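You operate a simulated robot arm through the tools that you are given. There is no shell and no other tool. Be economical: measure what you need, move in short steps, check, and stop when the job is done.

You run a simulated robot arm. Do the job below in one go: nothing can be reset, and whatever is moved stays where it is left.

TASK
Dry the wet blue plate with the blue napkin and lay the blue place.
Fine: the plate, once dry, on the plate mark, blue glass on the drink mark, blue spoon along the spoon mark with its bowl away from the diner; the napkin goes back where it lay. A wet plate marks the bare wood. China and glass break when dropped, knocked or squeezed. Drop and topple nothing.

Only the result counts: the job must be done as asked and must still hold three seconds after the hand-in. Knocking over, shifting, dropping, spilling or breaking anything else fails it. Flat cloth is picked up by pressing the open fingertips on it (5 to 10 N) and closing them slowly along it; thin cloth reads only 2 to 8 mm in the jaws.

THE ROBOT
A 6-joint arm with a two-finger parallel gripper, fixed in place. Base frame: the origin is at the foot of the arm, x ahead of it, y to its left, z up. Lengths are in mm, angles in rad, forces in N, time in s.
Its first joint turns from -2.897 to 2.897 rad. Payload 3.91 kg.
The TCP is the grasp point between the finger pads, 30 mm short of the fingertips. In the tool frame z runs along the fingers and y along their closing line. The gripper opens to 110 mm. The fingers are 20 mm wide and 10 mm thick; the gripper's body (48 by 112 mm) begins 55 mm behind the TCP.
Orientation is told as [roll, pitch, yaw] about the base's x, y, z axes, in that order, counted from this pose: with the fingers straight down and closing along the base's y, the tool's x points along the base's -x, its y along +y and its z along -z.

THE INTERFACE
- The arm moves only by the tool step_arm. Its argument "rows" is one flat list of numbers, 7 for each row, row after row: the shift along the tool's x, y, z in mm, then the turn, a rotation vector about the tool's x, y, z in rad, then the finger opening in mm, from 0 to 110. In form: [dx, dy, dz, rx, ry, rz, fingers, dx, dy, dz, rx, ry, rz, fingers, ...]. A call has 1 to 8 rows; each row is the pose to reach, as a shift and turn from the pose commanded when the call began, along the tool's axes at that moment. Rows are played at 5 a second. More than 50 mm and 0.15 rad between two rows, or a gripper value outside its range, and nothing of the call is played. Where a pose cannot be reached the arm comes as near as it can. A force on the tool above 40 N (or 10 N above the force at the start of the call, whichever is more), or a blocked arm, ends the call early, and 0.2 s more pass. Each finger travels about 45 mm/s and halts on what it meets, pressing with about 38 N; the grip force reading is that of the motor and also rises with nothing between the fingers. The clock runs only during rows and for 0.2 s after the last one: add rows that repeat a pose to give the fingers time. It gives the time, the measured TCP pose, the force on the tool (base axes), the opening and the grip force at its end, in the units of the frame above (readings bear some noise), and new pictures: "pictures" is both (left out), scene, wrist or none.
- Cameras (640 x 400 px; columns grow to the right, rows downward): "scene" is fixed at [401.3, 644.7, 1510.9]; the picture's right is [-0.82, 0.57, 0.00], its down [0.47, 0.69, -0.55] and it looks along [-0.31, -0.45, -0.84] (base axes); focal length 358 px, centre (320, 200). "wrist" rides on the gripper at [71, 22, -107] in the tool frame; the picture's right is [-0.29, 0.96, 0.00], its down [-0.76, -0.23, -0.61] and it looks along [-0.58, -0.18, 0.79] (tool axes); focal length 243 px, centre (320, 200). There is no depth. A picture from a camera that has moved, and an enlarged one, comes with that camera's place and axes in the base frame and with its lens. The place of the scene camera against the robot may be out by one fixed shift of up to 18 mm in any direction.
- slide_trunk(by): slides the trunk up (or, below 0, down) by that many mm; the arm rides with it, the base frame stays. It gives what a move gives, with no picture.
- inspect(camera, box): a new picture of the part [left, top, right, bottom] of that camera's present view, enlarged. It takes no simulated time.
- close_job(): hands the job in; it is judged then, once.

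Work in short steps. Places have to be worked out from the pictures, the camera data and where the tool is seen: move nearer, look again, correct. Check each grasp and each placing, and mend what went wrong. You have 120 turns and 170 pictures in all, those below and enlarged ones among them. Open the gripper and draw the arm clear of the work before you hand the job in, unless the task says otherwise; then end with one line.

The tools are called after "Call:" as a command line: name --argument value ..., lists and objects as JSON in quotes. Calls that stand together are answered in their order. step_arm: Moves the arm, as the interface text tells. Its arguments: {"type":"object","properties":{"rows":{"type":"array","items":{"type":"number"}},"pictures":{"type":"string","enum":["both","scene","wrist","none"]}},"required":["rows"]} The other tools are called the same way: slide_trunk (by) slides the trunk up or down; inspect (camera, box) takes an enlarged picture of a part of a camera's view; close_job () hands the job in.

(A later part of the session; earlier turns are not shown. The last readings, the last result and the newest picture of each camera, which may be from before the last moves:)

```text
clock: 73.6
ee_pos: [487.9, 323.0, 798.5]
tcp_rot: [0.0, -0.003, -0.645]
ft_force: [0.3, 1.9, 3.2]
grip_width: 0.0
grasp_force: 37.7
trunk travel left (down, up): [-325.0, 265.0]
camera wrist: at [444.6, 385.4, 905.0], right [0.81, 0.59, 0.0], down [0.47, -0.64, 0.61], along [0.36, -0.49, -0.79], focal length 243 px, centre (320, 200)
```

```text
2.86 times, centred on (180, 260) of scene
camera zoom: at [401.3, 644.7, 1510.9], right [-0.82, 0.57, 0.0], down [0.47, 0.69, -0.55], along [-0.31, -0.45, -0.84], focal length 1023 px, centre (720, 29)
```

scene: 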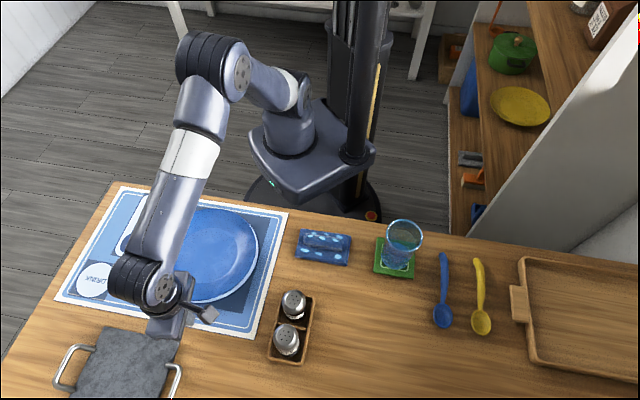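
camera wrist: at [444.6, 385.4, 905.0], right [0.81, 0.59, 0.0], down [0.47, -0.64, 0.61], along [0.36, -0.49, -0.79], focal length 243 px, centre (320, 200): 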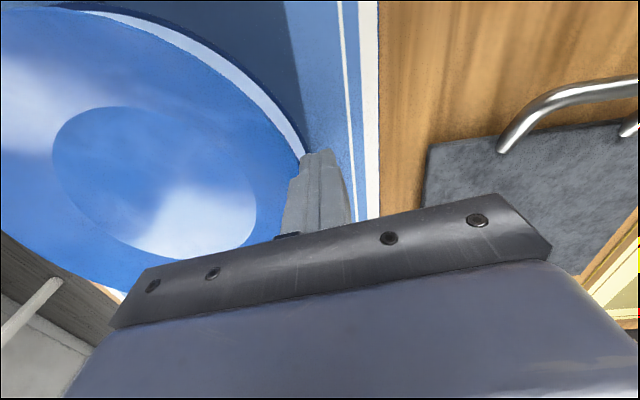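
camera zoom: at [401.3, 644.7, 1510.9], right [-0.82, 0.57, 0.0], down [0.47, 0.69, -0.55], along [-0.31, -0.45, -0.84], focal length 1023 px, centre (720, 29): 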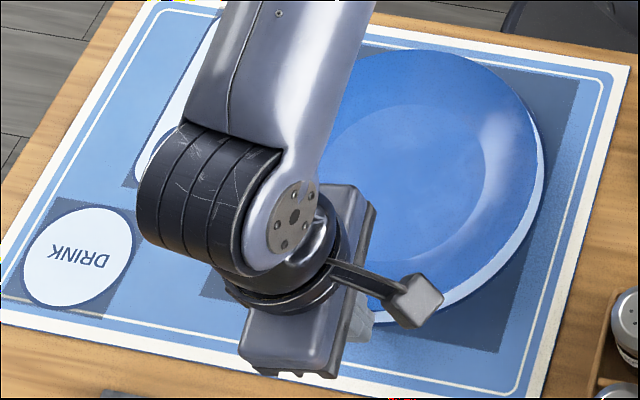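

It moved about 3–4 mm. I push 5 mm more, then back off and rise to check.

Call:
step_arm --rows '[0, -2.5, 0, 0, 0, 0, 0, 0, -5, 0, 0, 0, 0, 0, 0, -5, 0, 0, 0, 0, 0]' --pictures "none"

Call:
step_arm --rows '[0, 6, 0, 0, 0, 0, 0, 0, 20, -5, 0, 0, 0, 0, 0, 20, -50, 0, 0, 0, 0, 0, 0, -100, 0, 0, 0, 0, 0, -45, -148, 0, 0, 0, 20, 5, -90, -148, 0, 0, 0, 20, 10, -130, -148, 0, 0, 0, 20, 10, -130, -148, 0, 0, 0, 20]' --pictures "wrist"

Call:
inspect --camera "wrist" --box '[180, 0, 500, 230]'

Call:
inspect --camera "scene" --box '[40, 170, 300, 350]'

```text
clock: 74.4
ee_pos: [484.1, 320.1, 798.0]
tcp_rot: [0.0, -0.005, -0.645]
ft_force: [0.7, 1.4, 0.2]
grip_width: 0.0
grasp_force: 37.3
trunk travel left (down, up): [-325.0, 265.0]
```

```text
refused: row 4 steps farther than a row can; nothing moved
```

```text
1.74 times, centred on (340, 115) of wrist
camera zoom: at [441.8, 381.2, 905.3], right [0.81, 0.59, 0.0], down [0.47, -0.64, 0.61], along [0.36, -0.49, -0.79], focal length 422 px, centre (285, 348)
```

zoom: 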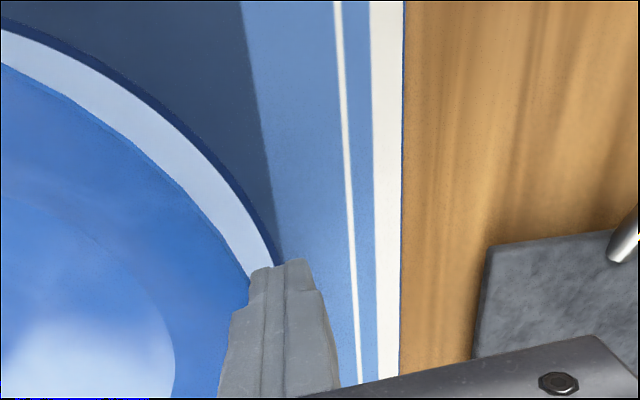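

```text
2.22 times, centred on (170, 260) of scene
camera zoom: at [401.3, 644.7, 1510.9], right [-0.82, 0.57, 0.0], down [0.47, 0.69, -0.55], along [-0.31, -0.45, -0.84], focal length 796 px, centre (653, 67)
```

zoom: 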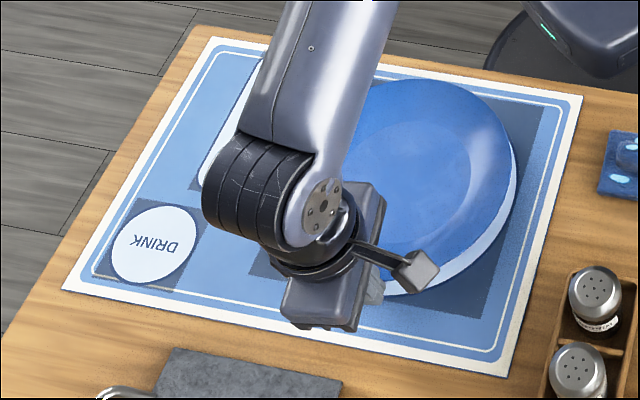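

The plate moved the intended ~7 px. I back off and rise over it for a check.

Call:
step_arm --rows '[0, 6, 0, 0, 0, 0, 0, 0, 20, -5, 0, 0, 0, 0, 0, 20, -50, 0, 0, 0, 0, 0, 10, -97, 0, 0, 0, 0, 0, -10, -140, 0, 0, 0, 20, 5, -55, -148, 0, 0, 0, 20, 10, -98, -148, 0, 0, 0, 20, 10, -98, -148, 0, 0, 0, 20]' --pictures "none"

Call:
inspect --camera "wrist" --box '[180, 0, 500, 230]'

Call:
inspect --camera "scene" --box '[40, 170, 300, 350]'

```text
clock: 76.2
ee_pos: [417.9, 247.9, 944.9]
tcp_rot: [-0.001, -0.003, -0.643]
ft_force: [-0.4, 0.3, -0.6]
grip_width: 20.1
grasp_force: 0.1
trunk travel left (down, up): [-325.0, 265.0]
```

```text
1.74 times, centred on (340, 115) of wrist
camera zoom: at [374.8, 308.8, 1053.3], right [0.81, 0.59, 0.0], down [0.47, -0.64, 0.61], along [0.36, -0.49, -0.79], focal length 422 px, centre (285, 348)
```

zoom: 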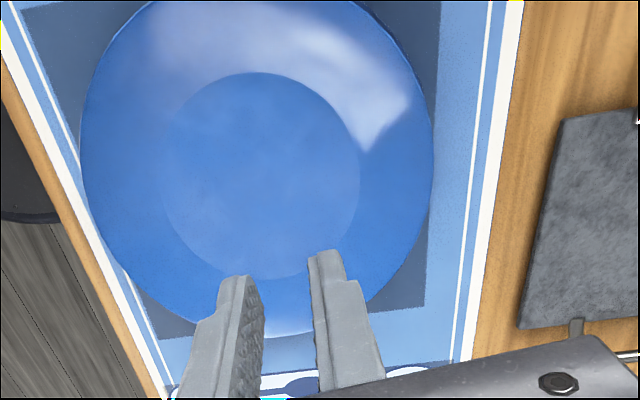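

```text
2.22 times, centred on (170, 260) of scene
camera zoom: at [401.3, 644.7, 1510.9], right [-0.82, 0.57, 0.0], down [0.47, 0.69, -0.55], along [-0.31, -0.45, -0.84], focal length 796 px, centre (653, 67)
```

zoom: 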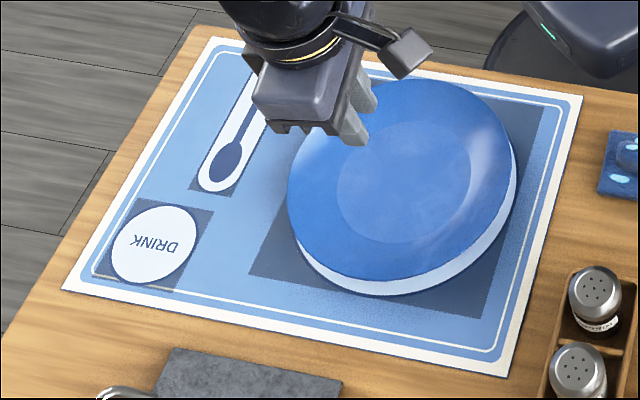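

The plate is now within ~3 mm of its mark centre. Next the glass: its base is about (79, 485), roughly 130 mm tall. I fly toward it at height for a close view.

Call:
step_arm --rows '[46, -2, -12, 0, 0, 0, 30, 92, -4, -24, 0, 0, 0, 40, 138, -6, -36, 0, 0, 0, 50, 184, -8, -48, 0, 0, 0, 60, 230, -10, -55, 0, 0, 0, 70, 278, -12, -55, 0, 0, 0, 80, 326, -14, -55, 0, 0, 0, 100, 374, -17, -55, 0, 0, 0, 110]' --pictures "wrist"

Call:
inspect --camera "scene" --box '[260, 160, 500, 340]'

```text
clock: 78.0
ee_pos: [107.7, 459.1, 999.2]
tcp_rot: [0.0, -0.002, -0.645]
ft_force: [1.1, 0.0, 0.4]
grip_width: 110.1
grasp_force: 0.0
trunk travel left (down, up): [-325.0, 265.0]
camera wrist: at [64.3, 521.0, 1107.3], right [0.81, 0.59, 0.0], down [0.47, -0.64, 0.61], along [0.36, -0.49, -0.79], focal length 243 px, centre (320, 200)
```

wrist: 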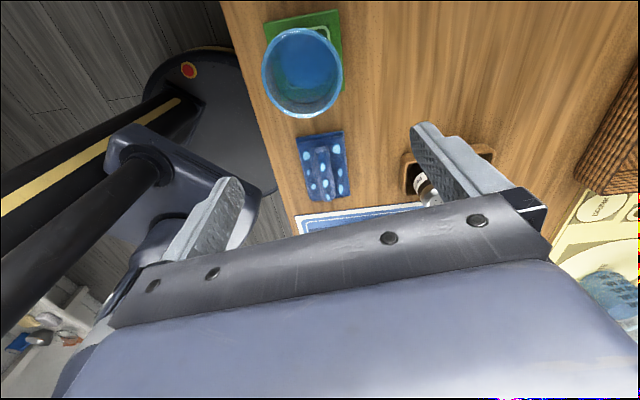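

```text
2.22 times, centred on (380, 250) of scene
camera zoom: at [401.3, 644.7, 1510.9], right [-0.82, 0.57, 0.0], down [0.47, 0.69, -0.55], along [-0.31, -0.45, -0.84], focal length 796 px, centre (187, 89)
```

zoom: 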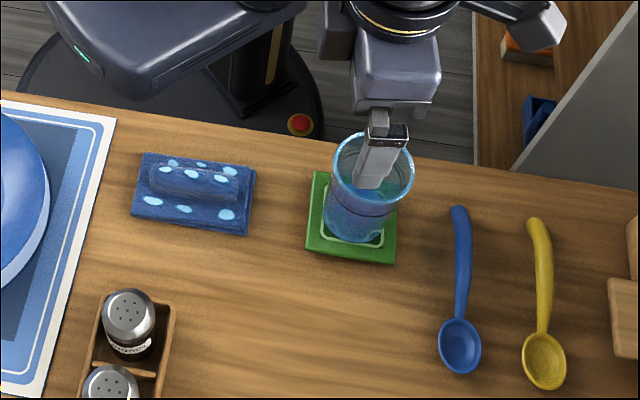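

By triangulation the glass rim is at about (76, 476, 850), Ø≈77. I position over it with the tips at z≈890 and look.

Call:
step_arm --rows '[18, -3, 0, 0, 0, 0, 110, 35.5, -5.5, 0, 0, 0, 0, 110, 35.5, -5.5, 30, 0, 0, 0, 110, 35.5, -5.5, 60, 0, 0, 0, 110, 35.5, -5.5, 79, 0, 0, 0, 110, 35.5, -5.5, 79, 0, 0, 0, 110]' --pictures "wrist"

Call:
inspect --camera "scene" --box '[340, 180, 460, 300]'

```text
clock: 79.4
ee_pos: [77.2, 477.4, 921.5]
tcp_rot: [-0.001, -0.002, -0.643]
ft_force: [0.2, -0.1, -0.2]
grip_width: 109.9
grasp_force: 0.1
trunk travel left (down, up): [-325.0, 265.0]
camera wrist: at [33.2, 538.0, 1027.7], right [0.81, 0.59, 0.0], down [0.47, -0.64, 0.61], along [0.36, -0.49, -0.79], focal length 243 px, centre (320, 200)
```

wrist: 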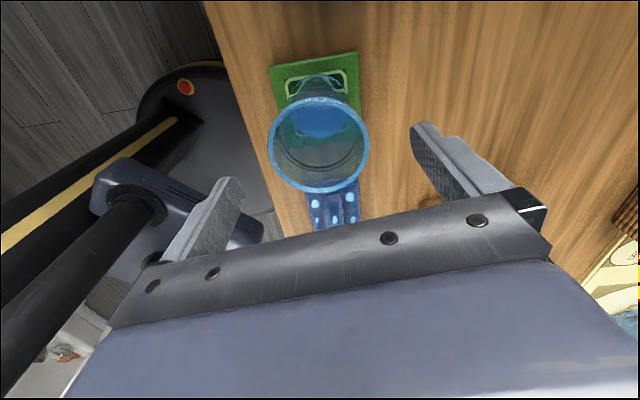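

```text
3.33 times, centred on (400, 240) of scene
camera zoom: at [401.3, 644.7, 1510.9], right [-0.82, 0.57, 0.0], down [0.47, 0.69, -0.55], along [-0.31, -0.45, -0.84], focal length 1194 px, centre (53, 67)
```

zoom: 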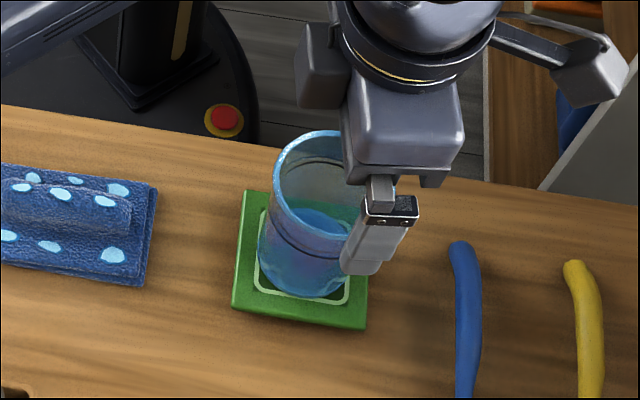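

Refined: rim centre ≈(76, 478), z≈869, Ø70, and the TCP is aligned. I descend to z≈880 and check the clearance.

Call:
step_arm --rows '[0, 0, 15, 0, 0, 0, 110, 0, 0, 30, 0, 0, 0, 110, 0, 0, 42, 0, 0, 0, 110, 0, 0, 42, 0, 0, 0, 110]' --pictures "wrist"

Call:
inspect --camera "scene" --box '[340, 180, 460, 300]'

```text
clock: 80.4
ee_pos: [75.8, 477.2, 879.3]
tcp_rot: [0.0, -0.003, -0.644]
ft_force: [0.6, -0.1, 0.0]
grip_width: 110.1
grasp_force: 0.1
trunk travel left (down, up): [-325.0, 265.0]
camera wrist: at [32.4, 537.4, 985.9], right [0.81, 0.59, 0.0], down [0.47, -0.64, 0.61], along [0.36, -0.49, -0.79], focal length 243 px, centre (320, 200)
```

wrist: 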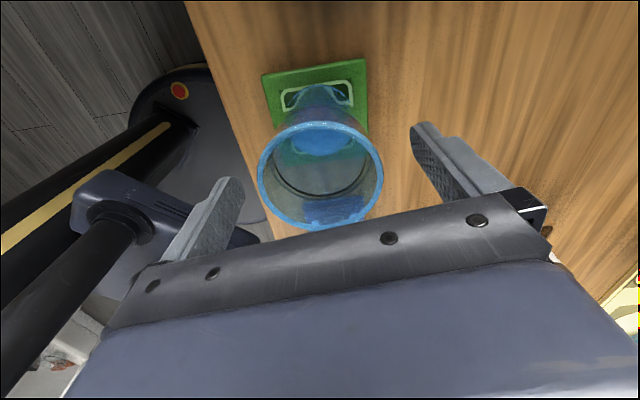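

```text
3.33 times, centred on (400, 240) of scene
camera zoom: at [401.3, 644.7, 1510.9], right [-0.82, 0.57, 0.0], down [0.47, 0.69, -0.55], along [-0.31, -0.45, -0.84], focal length 1194 px, centre (53, 67)
```

zoom: 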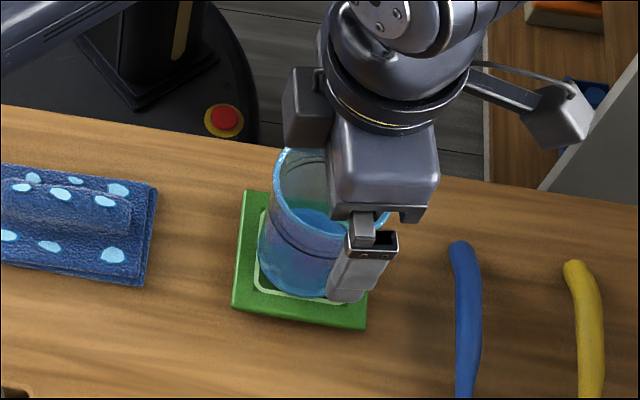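

The glass is centred between the fingers. I lower to the grip height, z≈838.

Call:
step_arm --rows '[0, 0, 12, 0, 0, 0, 110, 0, 0, 24, 0, 0, 0, 110, 0, 0, 34, 0, 0, 0, 110, 0, 0, 41, 0, 0, 0, 110, 0, 0, 41, 0, 0, 0, 110]'

```text
clock: 81.6
ee_pos: [76.1, 475.3, 837.1]
tcp_rot: [0.001, -0.004, -0.644]
ft_force: [-0.3, 0.1, -0.2]
grip_width: 110.0
grasp_force: 0.0
trunk travel left (down, up): [-325.0, 265.0]
camera wrist: at [33.0, 537.4, 944.5], right [0.81, 0.59, 0.0], down [0.47, -0.64, 0.61], along [0.36, -0.49, -0.79], focal length 243 px, centre (320, 200)
```

scene: 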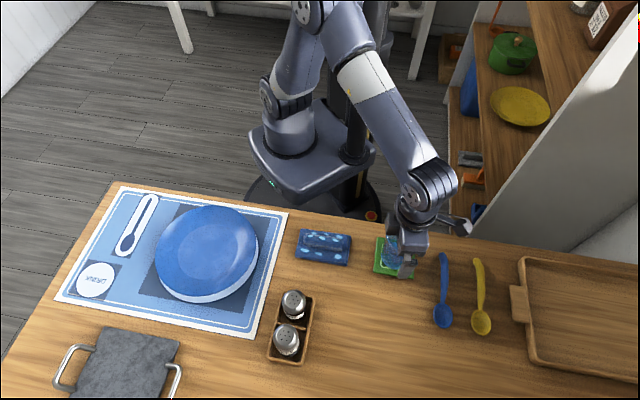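
wrist: 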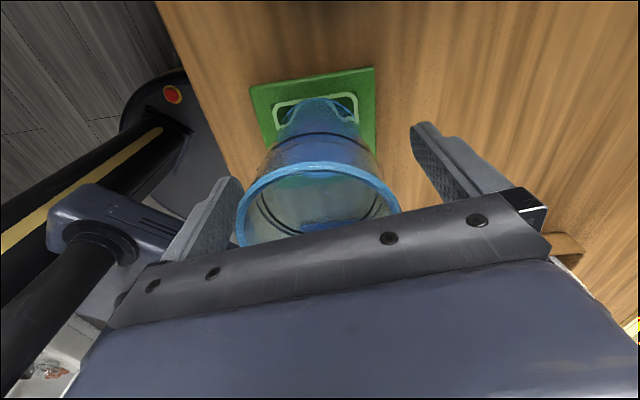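

I close slowly to just above the glass diameter, then onto it.

Call:
step_arm --rows '[0, 0, 0, 0, 0, 0, 100, 0, 0, 0, 0, 0, 0, 92, 0, 0, 0, 0, 0, 0, 84, 0, 0, 0, 0, 0, 0, 78, 0, 0, 0, 0, 0, 0, 74, 0, 0, 0, 0, 0, 0, 72, 0, 0, 0, 0, 0, 0, 70, 0, 0, 0, 0, 0, 0, 69]' --pictures "wrist"

```text
clock: 83.4
ee_pos: [75.7, 476.1, 837.4]
tcp_rot: [0.0, -0.003, -0.645]
ft_force: [-0.8, -0.3, 0.3]
grip_width: 70.5
grasp_force: 37.4
trunk travel left (down, up): [-325.0, 265.0]
camera wrist: at [33.0, 537.4, 944.8], right [0.81, 0.59, 0.0], down [0.47, -0.64, 0.61], along [0.36, -0.49, -0.79], focal length 243 px, centre (320, 200)
```

wrist: 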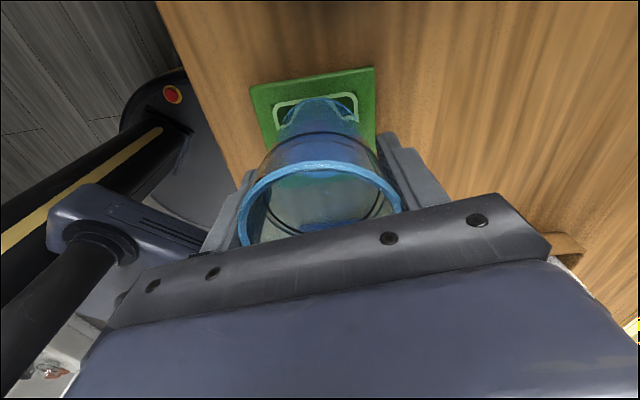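

The glass is held (70.5 mm, 37 N, intact). I lift gently.

Call:
step_arm --rows '[0, 0, -4, 0, 0, 0, 66, 0, 0, -12, 0, 0, 0, 66, 0, 0, -24, 0, 0, 0, 66, 0, 0, -38, 0, 0, 0, 66, 0, 0, -54, 0, 0, 0, 66, 0, 0, -70, 0, 0, 0, 66, 0, 0, -80, 0, 0, 0, 66, 0, 0, -80, 0, 0, 0, 66]'

```text
clock: 85.2
ee_pos: [74.5, 475.8, 917.4]
tcp_rot: [0.0, -0.003, -0.644]
ft_force: [-0.2, 0.7, -2.5]
grip_width: 70.3
grasp_force: 37.8
trunk travel left (down, up): [-325.0, 265.0]
camera wrist: at [31.5, 536.6, 1024.8], right [0.81, 0.59, 0.0], down [0.47, -0.64, 0.61], along [0.36, -0.49, -0.79], focal length 243 px, centre (320, 200)
```

scene: 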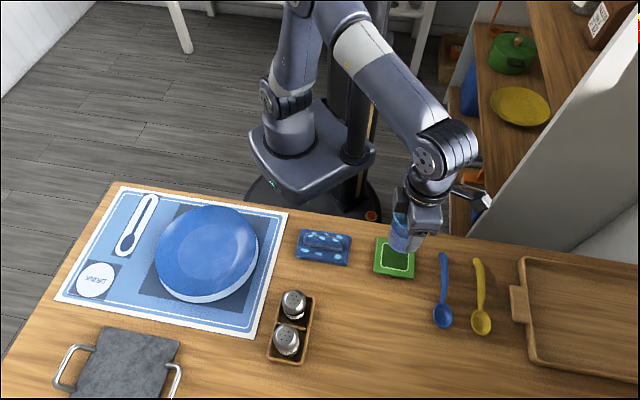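
wrist: 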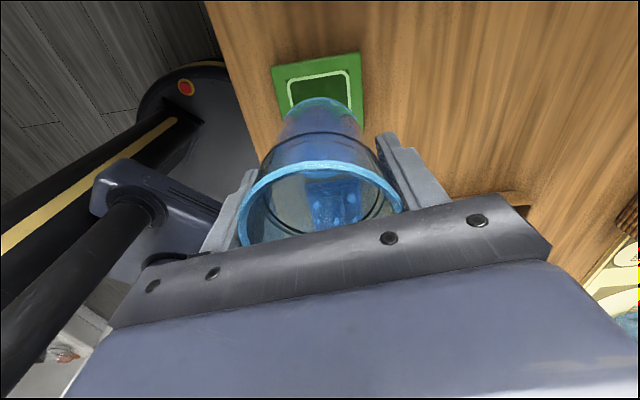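

The glass is up and the coaster stayed put. I carry it smoothly toward the drink mark (~(639, 145)).

Call:
step_arm --rows '[-14.9, 1.7, 0, 0, 0, 0, 66, -39.7, 4.5, 0, 0, 0, 0, 66, -71.5, 8.1, 0, 0, 0, 0, 66, -107.3, 12.2, 0, 0, 0, 0, 66, -143, 16.3, 0, 0, 0, 0, 66, -174.9, 19.9, 0, 0, 0, 0, 66, -199.7, 22.7, 0, 0, 0, 0, 66, -214.6, 24.4, 0, 0, 0, 0, 66]' --pictures "none"

Call:
step_arm --rows '[-14.9, 1.7, 0, 0, 0, 0, 66, -39.7, 4.5, 0, 0, 0, 0, 66, -71.5, 8.1, 0, 0, 0, 0, 66, -107.3, 12.2, 0, 0, 0, 0, 66, -143, 16.3, 0, 0, 0, 0, 66, -174.9, 19.9, 0, 0, 0, 0, 66, -199.7, 22.7, 0, 0, 0, 0, 66, -214.6, 24.4, 0, 0, 0, 0, 66]' --pictures "scene"

```text
clock: 87.0
ee_pos: [262.3, 366.6, 916.6]
tcp_rot: [0.0, -0.002, -0.642]
ft_force: [-0.2, 0.3, -1.7]
grip_width: 70.3
grasp_force: 38.0
trunk travel left (down, up): [-325.0, 265.0]
```

```text
clock: 88.8
ee_pos: [450.2, 257.9, 920.5]
tcp_rot: [0.0, -0.004, -0.645]
ft_force: [0.0, -0.3, -1.9]
grip_width: 70.3
grasp_force: 37.9
trunk travel left (down, up): [-325.0, 265.0]
```

scene: 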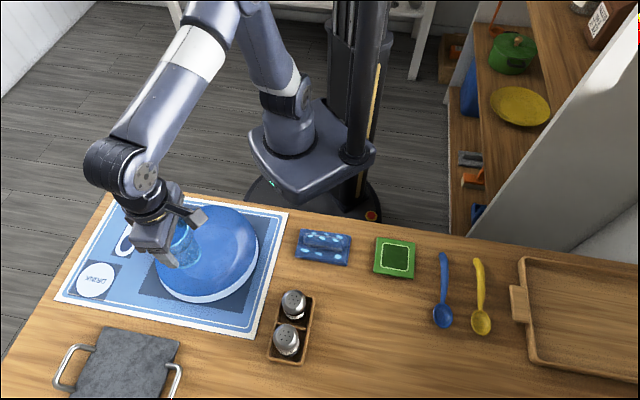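

I continue to above the drink mark, then look.

Call:
step_arm --rows '[-15, 1.7, 0, 0, 0, 0, 66, -41, 4.7, 0, 0, 0, 0, 66, -75, 8.6, 0, 0, 0, 0, 66, -112, 12.8, 0, 0, 0, 0, 66, -148, 17, 0, 0, 0, 0, 66, -180, 20.6, 0, 0, 0, 0, 66, -206, 23.6, 0, 0, 0, 0, 66, -222, 25.4, 0, 0, 0, 0, 66]'

Call:
inspect --camera "scene" --box '[40, 180, 200, 320]'

```text
clock: 90.6
ee_pos: [642.9, 143.1, 918.8]
tcp_rot: [-0.001, -0.005, -0.643]
ft_force: [-1.0, 0.4, -2.4]
grip_width: 70.3
grasp_force: 37.6
trunk travel left (down, up): [-325.0, 265.0]
camera wrist: at [598.6, 204.9, 1026.9], right [0.81, 0.59, 0.0], down [0.47, -0.64, 0.61], along [0.36, -0.49, -0.79], focal length 243 px, centre (320, 200)
```

scene: 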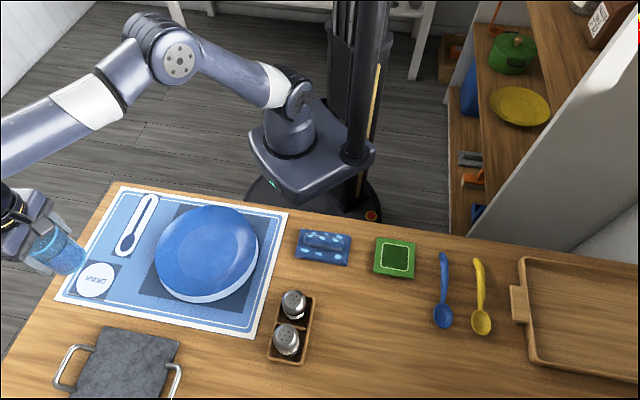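
wrist: 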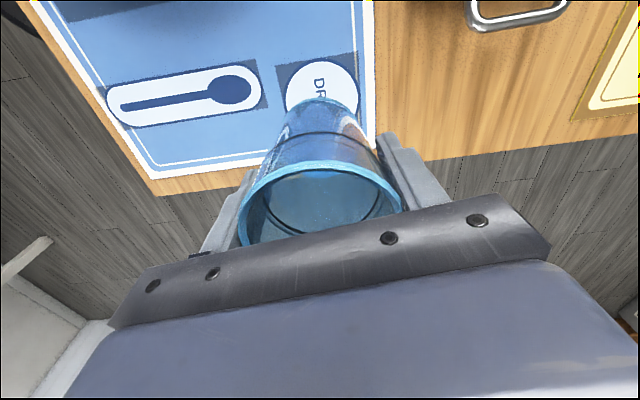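

```text
2.86 times, centred on (120, 250) of scene
camera zoom: at [401.3, 644.7, 1510.9], right [-0.82, 0.57, 0.0], down [0.47, 0.69, -0.55], along [-0.31, -0.45, -0.84], focal length 1023 px, centre (891, 57)
```

zoom: 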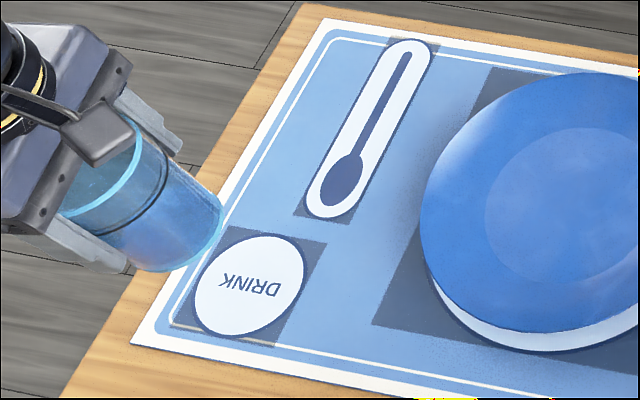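

Measuring the drink mark from the wrist gives about (641, 145), and I'm there within 2 mm. I lower to just above the mat.

Call:
step_arm --rows '[1.5, 1, 10, 0, 0, 0, 66, 1.5, 1, 25, 0, 0, 0, 66, 1.5, 1, 40, 0, 0, 0, 66, 1.5, 1, 55, 0, 0, 0, 66, 1.5, 1, 67, 0, 0, 0, 66, 1.5, 1, 75, 0, 0, 0, 66, 1.5, 1, 75, 0, 0, 0, 66]'

Call:
inspect --camera "scene" --box '[40, 180, 200, 320]'

```text
clock: 92.2
ee_pos: [641.0, 145.2, 845.3]
tcp_rot: [0.0, -0.004, -0.644]
ft_force: [-0.2, -0.4, -1.9]
grip_width: 70.3
grasp_force: 37.5
trunk travel left (down, up): [-325.0, 265.0]
camera wrist: at [598.3, 207.1, 952.6], right [0.81, 0.59, 0.0], down [0.47, -0.64, 0.61], along [0.36, -0.49, -0.79], focal length 243 px, centre (320, 200)
```

scene: 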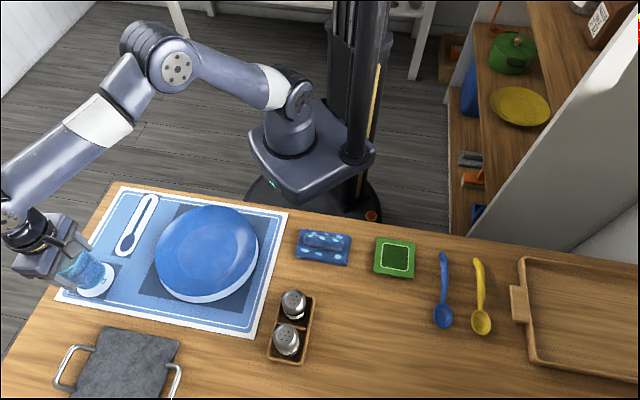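
wrist: 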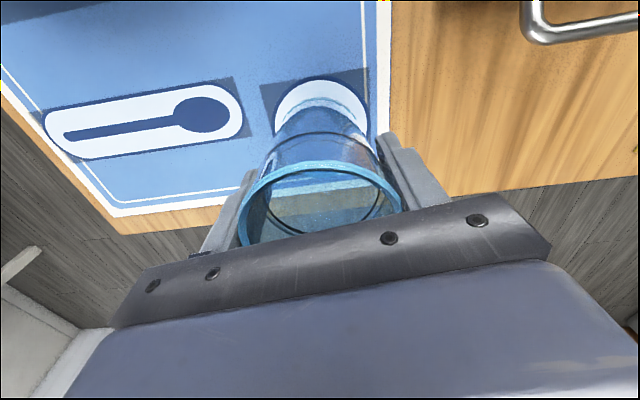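

```text
2.86 times, centred on (120, 250) of scene
camera zoom: at [401.3, 644.7, 1510.9], right [-0.82, 0.57, 0.0], down [0.47, 0.69, -0.55], along [-0.31, -0.45, -0.84], focal length 1023 px, centre (891, 57)
```

zoom: 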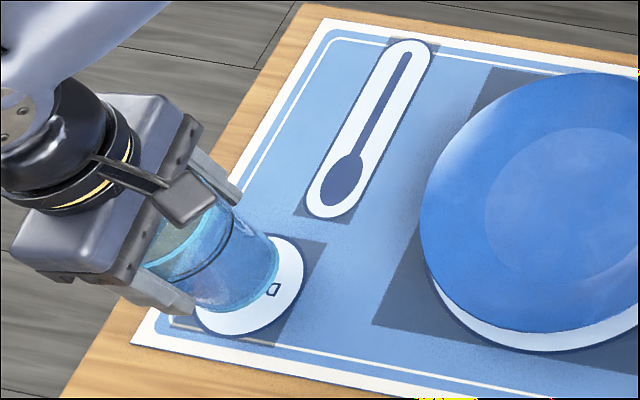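

The glass's bottom is tracking onto the mark centre. I lower the last ~12 mm in small steps.

Call:
step_arm --rows '[0, 0, 4, 0, 0, 0, 66, 0, 0, 8, 0, 0, 0, 66, 0, 0, 10, 0, 0, 0, 66, 0, 0, 10, 0, 0, 0, 66]' --pictures "none"

Call:
step_arm --rows '[0, 0, 1.5, 0, 0, 0, 66, 0, 0, 1.5, 0, 0, 0, 66]' --pictures "none"

```text
clock: 93.2
ee_pos: [640.6, 144.4, 835.7]
tcp_rot: [0.0, -0.004, -0.644]
ft_force: [-0.4, -0.3, -2.0]
grip_width: 70.1
grasp_force: 37.8
trunk travel left (down, up): [-325.0, 265.0]
```

```text
clock: 93.8
ee_pos: [640.8, 146.3, 834.1]
tcp_rot: [0.003, -0.005, -0.643]
ft_force: [-0.4, 0.0, -1.7]
grip_width: 70.3
grasp_force: 38.5
trunk travel left (down, up): [-325.0, 265.0]
```

Call:
step_arm --rows '[0, 0, 1.5, 0, 0, 0, 66, 0, 0, 1.5, 0, 0, 0, 66]' --pictures "none"

```text
clock: 94.4
ee_pos: [641.5, 144.9, 833.0]
tcp_rot: [0.0, -0.004, -0.644]
ft_force: [-0.1, 0.5, -2.8]
grip_width: 70.0
grasp_force: 38.1
trunk travel left (down, up): [-325.0, 265.0]
```

Still free (tool weight reading −2.8). I go on in 1.5 mm steps.

Call:
step_arm --rows '[0, 0, 1.5, 0, 0, 0, 66, 0, 0, 1.5, 0, 0, 0, 66]' --pictures "none"

Call:
inspect --camera "scene" --box '[50, 220, 130, 310]'

```text
clock: 95.0
ee_pos: [641.5, 145.5, 830.6]
tcp_rot: [0.002, -0.003, -0.644]
ft_force: [0.5, 1.1, -1.5]
grip_width: 70.2
grasp_force: 37.9
trunk travel left (down, up): [-325.0, 265.0]
```

```text
4.44 times, centred on (90, 265) of scene
camera zoom: at [401.3, 644.7, 1510.9], right [-0.82, 0.57, 0.0], down [0.47, 0.69, -0.55], along [-0.31, -0.45, -0.84], focal length 1592 px, centre (1342, -89)
```

zoom: 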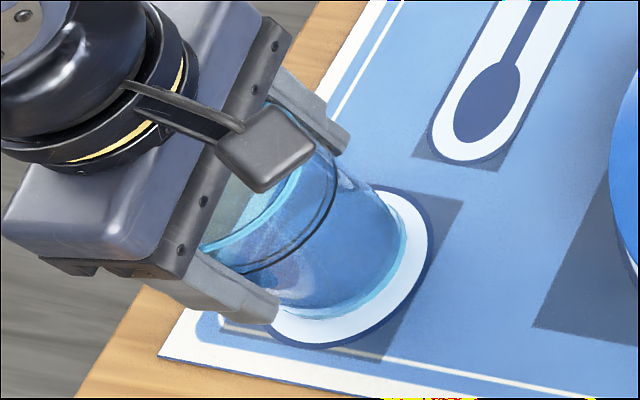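

Call:
step_arm --rows '[0, 0, 1.5, 0, 0, 0, 66, 0, 0, 1.5, 0, 0, 0, 66]' --pictures "none"

Call:
step_arm --rows '[0, 0, 1, 0, 0, 0, 66, 0, 0, 1, 0, 0, 0, 66]' --pictures "none"

```text
clock: 95.6
ee_pos: [640.9, 146.7, 828.4]
tcp_rot: [0.0, -0.003, -0.644]
ft_force: [0.3, 1.1, -2.3]
grip_width: 70.1
grasp_force: 38.4
trunk travel left (down, up): [-325.0, 265.0]
```

```text
clock: 96.2
ee_pos: [641.6, 145.8, 828.0]
tcp_rot: [0.0, -0.004, -0.642]
ft_force: [0.3, -0.1, -1.5]
grip_width: 70.0
grasp_force: 37.9
trunk travel left (down, up): [-325.0, 265.0]
```

Call:
step_arm --rows '[0, 0, 1, 0, 0, 0, 66, 0, 0, 1, 0, 0, 0, 66]' --pictures "none"

Call:
step_arm --rows '[0, 0, 1, 0, 0, 0, 66, 0, 0, 1, 0, 0, 0, 66]' --pictures "none"

```text
clock: 96.8
ee_pos: [640.3, 145.3, 827.1]
tcp_rot: [0.0, -0.002, -0.646]
ft_force: [-0.1, 0.9, -2.2]
grip_width: 70.0
grasp_force: 38.2
trunk travel left (down, up): [-325.0, 265.0]
```

```text
clock: 97.4
ee_pos: [641.9, 145.7, 826.3]
tcp_rot: [0.0, -0.004, -0.644]
ft_force: [0.9, 0.8, -2.5]
grip_width: 70.0
grasp_force: 37.9
trunk travel left (down, up): [-325.0, 265.0]
```

Call:
step_arm --rows '[0, 0, 1, 0, 0, 0, 66, 0, 0, 1, 0, 0, 0, 66]' --pictures "wrist"

Call:
inspect --camera "scene" --box '[50, 220, 130, 310]'

```text
clock: 98.0
ee_pos: [641.9, 147.0, 824.6]
tcp_rot: [0.0, -0.002, -0.644]
ft_force: [-0.1, -0.4, -1.2]
grip_width: 70.2
grasp_force: 37.8
trunk travel left (down, up): [-325.0, 265.0]
camera wrist: at [598.3, 206.8, 932.2], right [0.81, 0.59, 0.0], down [0.47, -0.64, 0.61], along [0.36, -0.49, -0.79], focal length 243 px, centre (320, 200)
```

wrist: 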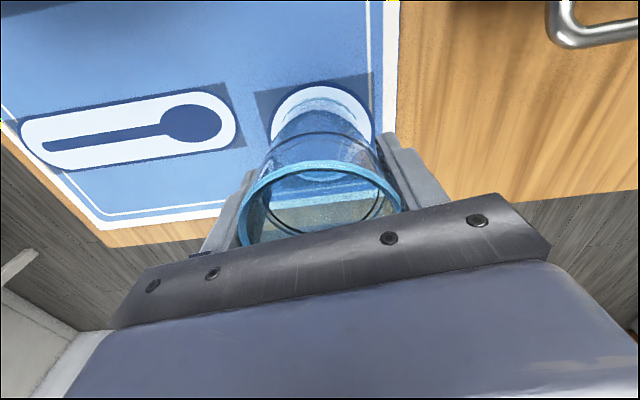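

```text
4.44 times, centred on (90, 265) of scene
camera zoom: at [401.3, 644.7, 1510.9], right [-0.82, 0.57, 0.0], down [0.47, 0.69, -0.55], along [-0.31, -0.45, -0.84], focal length 1592 px, centre (1342, -89)
```

zoom: 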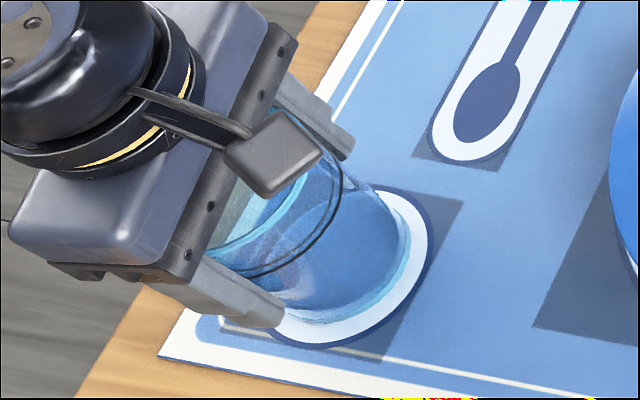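

No contact yet and no slip seen. I continue with 1 mm steps, two per call.

Call:
step_arm --rows '[0, 0, 1, 0, 0, 0, 66, 0, 0, 2, 0, 0, 0, 66, 0, 0, 2, 0, 0, 0, 66]' --pictures "none"

Call:
step_arm --rows '[0, 0, 1, 0, 0, 0, 66, 0, 0, 1, 0, 0, 0, 66]' --pictures "none"

```text
clock: 98.8
ee_pos: [641.7, 146.4, 823.6]
tcp_rot: [0.001, -0.004, -0.643]
ft_force: [2.5, 2.1, 4.1]
grip_width: 69.9
grasp_force: 37.9
trunk travel left (down, up): [-325.0, 265.0]
```

```text
clock: 99.4
ee_pos: [641.7, 145.6, 823.2]
tcp_rot: [0.002, -0.007, -0.643]
ft_force: [3.1, 0.5, 12.6]
grip_width: 70.0
grasp_force: 37.6
trunk travel left (down, up): [-325.0, 265.0]
```

Contact is confirmed. I relax 1 mm and open slowly.

Call:
step_arm --rows '[0, 0, -1.5, 0, 0, 0, 66, 0, 0, -1.5, 0, 0, 0, 70, 0, 0, -1.5, 0, 0, 0, 72, 0, 0, -1.5, 0, 0, 0, 76, 0, 0, -1.5, 0, 0, 0, 84, 0, 0, -1.5, 0, 0, 0, 96, 0, 0, -1.5, 0, 0, 0, 108, 0, 0, -1.5, 0, 0, 0, 110]'

Call:
inspect --camera "scene" --box '[50, 220, 130, 310]'

```text
clock: 101.2
ee_pos: [641.3, 145.9, 823.3]
tcp_rot: [-0.001, -0.003, -0.644]
ft_force: [0.3, 0.2, -0.1]
grip_width: 110.0
grasp_force: 0.1
trunk travel left (down, up): [-325.0, 265.0]
camera wrist: at [598.0, 206.9, 930.5], right [0.81, 0.59, 0.0], down [0.47, -0.64, 0.61], along [0.36, -0.49, -0.79], focal length 243 px, centre (320, 200)
```

scene: 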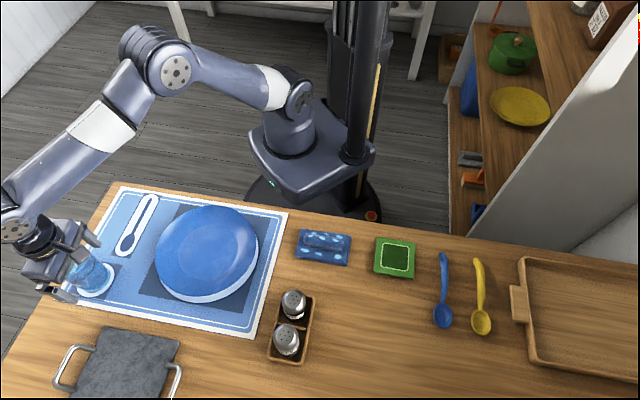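
wrist: 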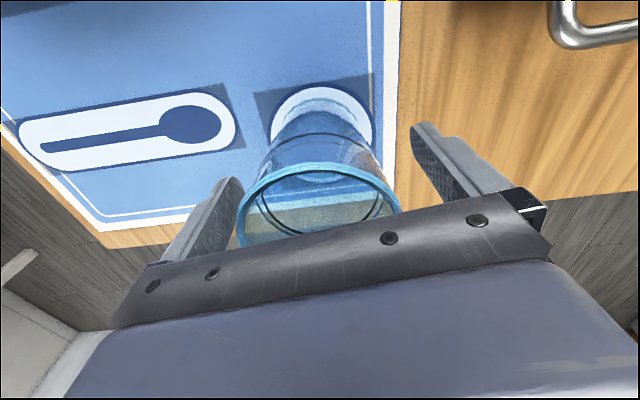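

```text
4.44 times, centred on (90, 265) of scene
camera zoom: at [401.3, 644.7, 1510.9], right [-0.82, 0.57, 0.0], down [0.47, 0.69, -0.55], along [-0.31, -0.45, -0.84], focal length 1592 px, centre (1342, -89)
```

zoom: 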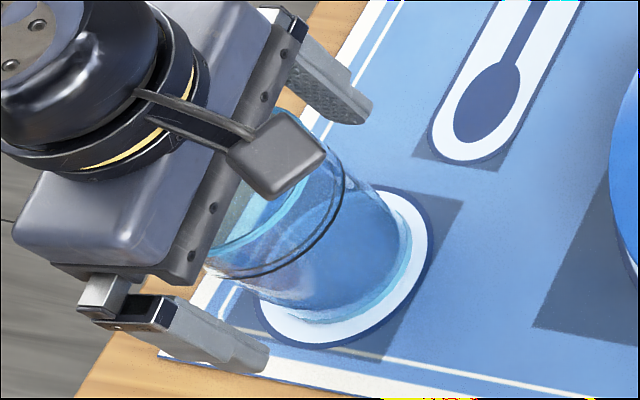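

The glass stands on its mark. I retreat straight up.

Call:
step_arm --rows '[0, 0, -15, 0, 0, 0, 110, 0, 0, -40, 0, 0, 0, 110, 0, 0, -80, 0, 0, 0, 110, 0, 0, -120, 0, 0, 0, 110, 40, 0, -150, 0, 0, 0, 110, 85, 0, -160, 0, 0, 0, 110, 130, 0, -160, 0, 0, 0, 110, 130, 0, -160, 0, 0, 0, 110]' --pictures "wrist"

Call:
inspect --camera "scene" --box '[50, 180, 170, 310]'

Call:
inspect --camera "scene" --box '[400, 220, 520, 350]'

```text
clock: 103.0
ee_pos: [538.5, 224.2, 983.2]
tcp_rot: [0.0, -0.004, -0.645]
ft_force: [-0.4, 0.7, -0.5]
grip_width: 110.3
grasp_force: 0.0
trunk travel left (down, up): [-325.0, 265.0]
camera wrist: at [493.8, 286.1, 1090.8], right [0.81, 0.59, 0.0], down [0.47, -0.64, 0.61], along [0.36, -0.49, -0.79], focal length 243 px, centre (320, 200)
```

wrist: 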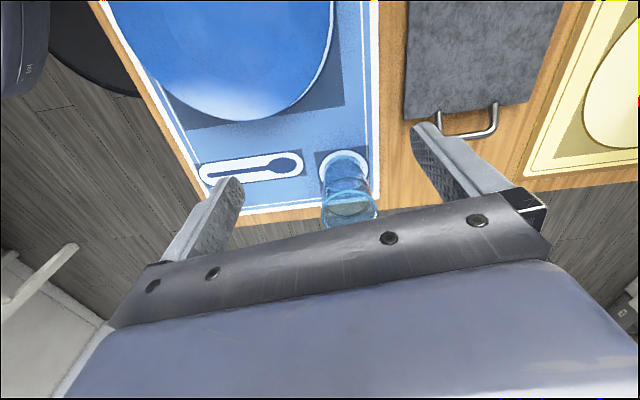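

```text
3.08 times, centred on (110, 245) of scene
camera zoom: at [401.3, 644.7, 1510.9], right [-0.82, 0.57, 0.0], down [0.47, 0.69, -0.55], along [-0.31, -0.45, -0.84], focal length 1102 px, centre (966, 62)
```

zoom: 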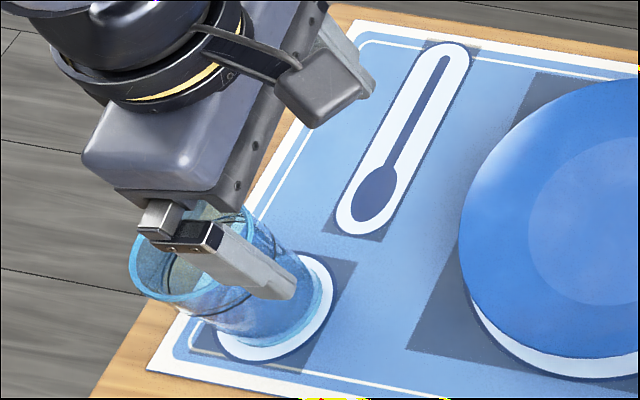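

```text
3.08 times, centred on (460, 285) of scene
camera zoom: at [401.3, 644.7, 1510.9], right [-0.82, 0.57, 0.0], down [0.47, 0.69, -0.55], along [-0.31, -0.45, -0.84], focal length 1102 px, centre (-111, -62)
```

zoom: 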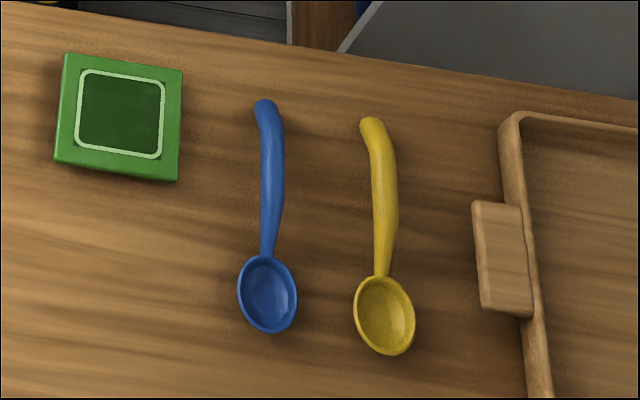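

The glass stands well placed. I zoom on the spoon mark from here to fix its line.

Call:
inspect --camera "wrist" --box '[180, 110, 400, 230]'

```text
2.91 times, centred on (290, 170) of wrist
camera zoom: at [493.8, 286.1, 1090.8], right [0.81, 0.59, 0.0], down [0.47, -0.64, 0.61], along [0.36, -0.49, -0.79], focal length 706 px, centre (407, 287)
```

zoom: 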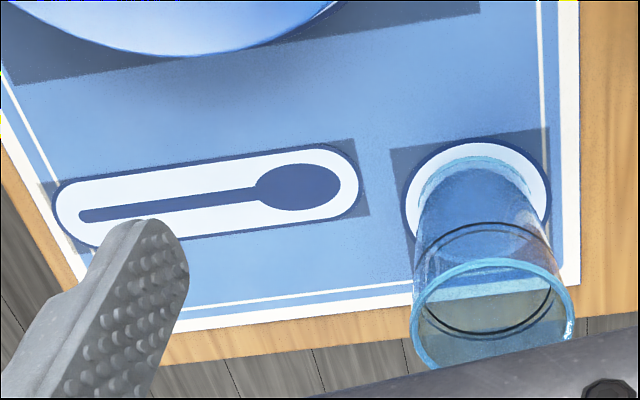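

The glass is centred on its mark. The spoon mark runs along 44° with centre ≈(519, 58). The blue spoon lies along about 45.7° with its bowl already away from the diner, so it can keep its direction. I fly to the spoon, turning the gripper across its handle.

Call:
step_arm --rows '[44, 0, 0, 0, 0, -0.13, 110, 88, -1, 0, 0, 0, -0.26, 110, 132, -1, 0, 0, 0, -0.39, 100, 176, -1, 0, 0, 0, -0.52, 90, 220, -2, 0, 0, 0, -0.65, 80, 264, -2, 0, 0, 0, -0.78, 70, 308, -2, 0, 0, 0, -0.91, 70, 352, -2, 0, 0, 0, -1.04, 70]' --pictures "none"

```text
clock: 104.8
ee_pos: [254.0, 435.4, 980.0]
tcp_rot: [-0.004, -0.002, 0.399]
ft_force: [-0.5, -0.5, -0.1]
grip_width: 70.2
grasp_force: 0.0
trunk travel left (down, up): [-325.0, 265.0]
```

Call:
step_arm --rows '[22.9, 38.5, 0, 0, 0, -0.07, 70, 45.9, 77, 0, 0, 0, -0.14, 70, 68.8, 115.5, 0, 0, 0, -0.21, 70, 91.7, 154, 10, 0, 0, -0.28, 60, 114.7, 192.5, 20, 0, 0, -0.35, 60, 137.6, 231, 30, 0, 0, -0.375, 60, 137.6, 231, 60, 0, 0, -0.375, 60, 137.6, 231, 60, 0, 0, -0.375, 60]'

Call:
inspect --camera "wrist" --box '[180, 0, 480, 220]'

```text
clock: 106.6
ee_pos: [37.4, 594.5, 921.6]
tcp_rot: [-0.003, 0.002, 0.772]
ft_force: [-0.3, -0.4, -0.2]
grip_width: 60.0
grasp_force: 0.1
trunk travel left (down, up): [-325.0, 265.0]
camera wrist: at [-27.9, 561.3, 1028.8], right [-0.46, 0.89, 0.0], down [0.7, 0.37, 0.61], along [0.54, 0.28, -0.79], focal length 243 px, centre (320, 200)
```

scene: 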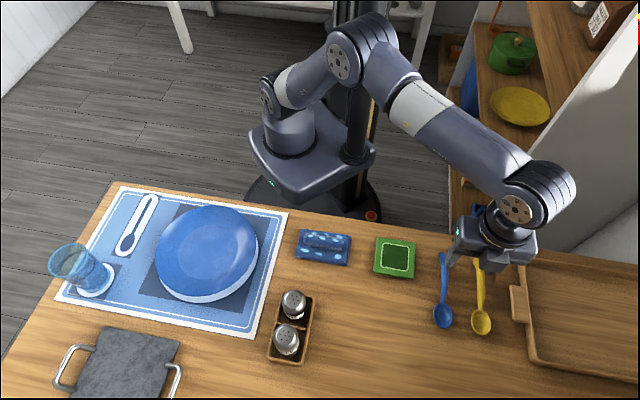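
wrist: 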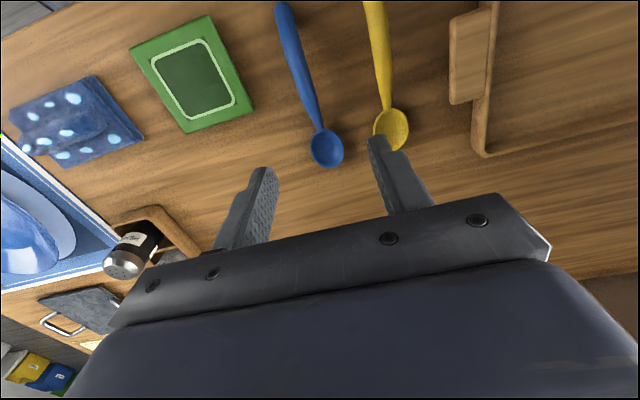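

```text
1.82 times, centred on (330, 110) of wrist
camera zoom: at [-27.9, 561.3, 1028.8], right [-0.46, 0.89, 0.0], down [0.7, 0.37, 0.61], along [0.54, 0.28, -0.79], focal length 441 px, centre (302, 364)
```

zoom: 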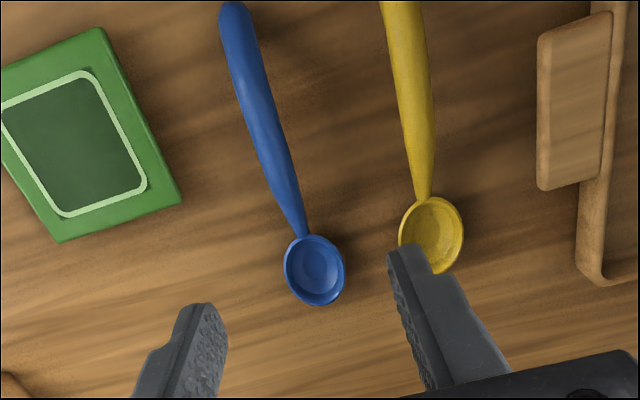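

Wrist measurement: the spoon runs from (−20, 528) to (102, 648) along 44.5°, matching the mark's direction. I grip near (43, 590) and descend partway first.

Call:
step_arm --rows '[-0.9, -7, 0, 0, 0, 0, 50, -0.9, -7, 40, 0, 0, 0, 50, -0.9, -7, 80, 0, 0, 0, 46, -0.9, -7, 105, 0, 0, 0, 44, -0.9, -7, 105, 0, 0, 0, 44]' --pictures "wrist"

Call:
inspect --camera "wrist" --box '[220, 60, 440, 220]'

```text
clock: 107.8
ee_pos: [44.4, 589.1, 816.4]
tcp_rot: [-0.004, -0.001, 0.77]
ft_force: [-0.1, -0.4, 0.3]
grip_width: 44.1
grasp_force: 0.1
trunk travel left (down, up): [-325.0, 265.0]
camera wrist: at [-21.9, 556.2, 923.4], right [-0.46, 0.89, 0.0], down [0.7, 0.37, 0.61], along [0.54, 0.28, -0.79], focal length 243 px, centre (320, 200)
```

wrist: 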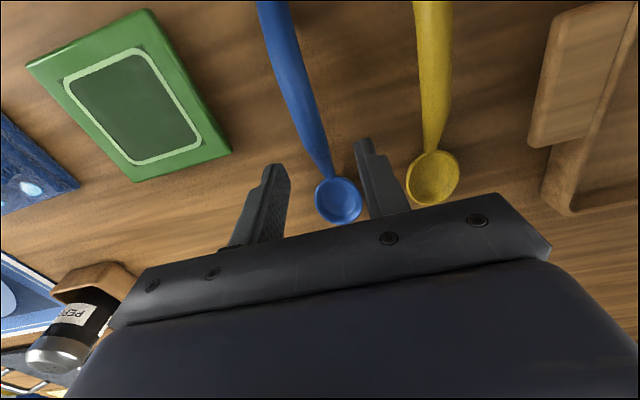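

```text
2.50 times, centred on (330, 140) of wrist
camera zoom: at [-21.9, 556.2, 923.4], right [-0.46, 0.89, 0.0], down [0.7, 0.37, 0.61], along [0.54, 0.28, -0.79], focal length 606 px, centre (295, 350)
```

zoom: 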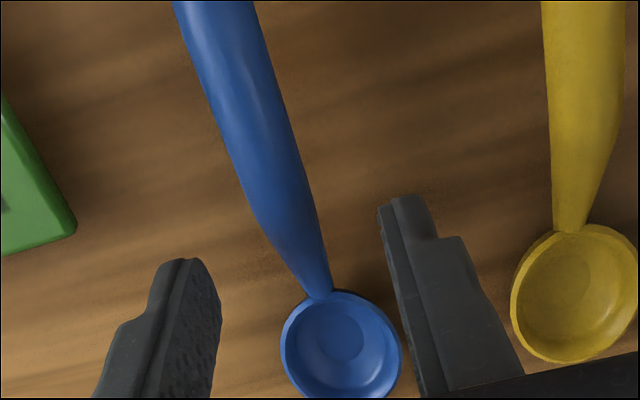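

The handle sits about 2.5 mm left of the finger centre. I shift and lower on to it.

Call:
step_arm --rows '[0, -2.5, 10, 0, 0, 0, 44, 0, -2.5, 20, 0, 0, 0, 44, 0, -2.5, 27, 0, 0, 0, 44, 0, -2.5, 27, 0, 0, 0, 44]' --pictures "wrist"

Call:
step_arm --rows '[0, 0, 2, 0, 0, 0, 44, 0, 0, 3, 0, 0, 0, 44, 0, 0, 3, 0, 0, 0, 44]' --pictures "none"

```text
clock: 108.8
ee_pos: [45.5, 585.9, 788.0]
tcp_rot: [-0.003, 0.001, 0.773]
ft_force: [0.3, 1.0, 0.0]
grip_width: 44.1
grasp_force: 0.0
trunk travel left (down, up): [-325.0, 265.0]
camera wrist: at [-20.0, 553.4, 895.9], right [-0.46, 0.89, 0.0], down [0.7, 0.37, 0.61], along [0.54, 0.28, -0.79], focal length 243 px, centre (320, 200)
```

wrist: 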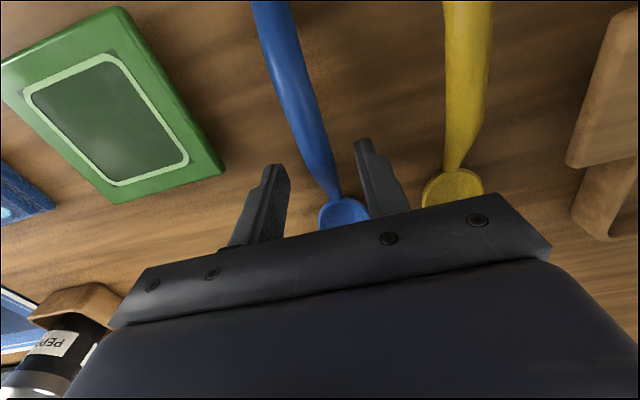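

```text
clock: 109.6
ee_pos: [44.5, 586.3, 786.0]
tcp_rot: [-0.004, 0.001, 0.771]
ft_force: [-0.8, 0.0, -0.2]
grip_width: 44.0
grasp_force: 0.1
trunk travel left (down, up): [-325.0, 265.0]
```

No contact yet at tip z≈756. I step down 2 mm at a time to find the table.

Call:
step_arm --rows '[0, 0, 2, 0, 0, 0, 44, 0, 0, 2, 0, 0, 0, 44]' --pictures "none"

Call:
step_arm --rows '[0, 0, 2, 0, 0, 0, 44, 0, 0, 2, 0, 0, 0, 44]' --pictures "none"

```text
clock: 110.2
ee_pos: [46.0, 586.7, 784.5]
tcp_rot: [-0.003, 0.0, 0.772]
ft_force: [0.6, -1.1, -0.1]
grip_width: 44.2
grasp_force: 0.0
trunk travel left (down, up): [-325.0, 265.0]
```

```text
clock: 110.8
ee_pos: [45.3, 586.5, 783.0]
tcp_rot: [-0.003, 0.0, 0.772]
ft_force: [-0.1, 0.2, -0.8]
grip_width: 44.0
grasp_force: 0.1
trunk travel left (down, up): [-325.0, 265.0]
```

Call:
step_arm --rows '[0, 0, 2, 0, 0, 0, 44, 0, 0, 2, 0, 0, 0, 44]' --pictures "none"

Call:
step_arm --rows '[0, 0, 0, 0, 0, 0, 38, 0, 0, 0, 0, 0, 0, 32, 0, 0, 0, 0, 0, 0, 26, 0, 0, 0, 0, 0, 0, 20, 0, 0, 0, 0, 0, 0, 16, 0, 0, 0, 0, 0, 0, 12, 0, 0, 0, 0, 0, 0, 8, 0, 0, 0, 0, 0, 0, 5]' --pictures "wrist"

```text
clock: 111.4
ee_pos: [46.2, 585.6, 779.8]
tcp_rot: [-0.003, -0.001, 0.772]
ft_force: [0.4, -1.3, 0.0]
grip_width: 43.9
grasp_force: 0.0
trunk travel left (down, up): [-325.0, 265.0]
```

```text
clock: 113.2
ee_pos: [47.2, 587.0, 779.4]
tcp_rot: [-0.004, 0.0, 0.771]
ft_force: [0.0, -0.1, -0.3]
grip_width: 15.4
grasp_force: 38.2
trunk travel left (down, up): [-325.0, 265.0]
camera wrist: at [-19.2, 553.4, 887.4], right [-0.46, 0.89, 0.0], down [0.7, 0.37, 0.61], along [0.54, 0.28, -0.79], focal length 243 px, centre (320, 200)
```

wrist: 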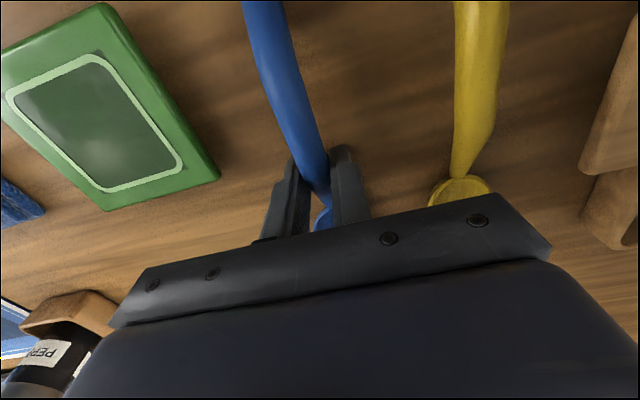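

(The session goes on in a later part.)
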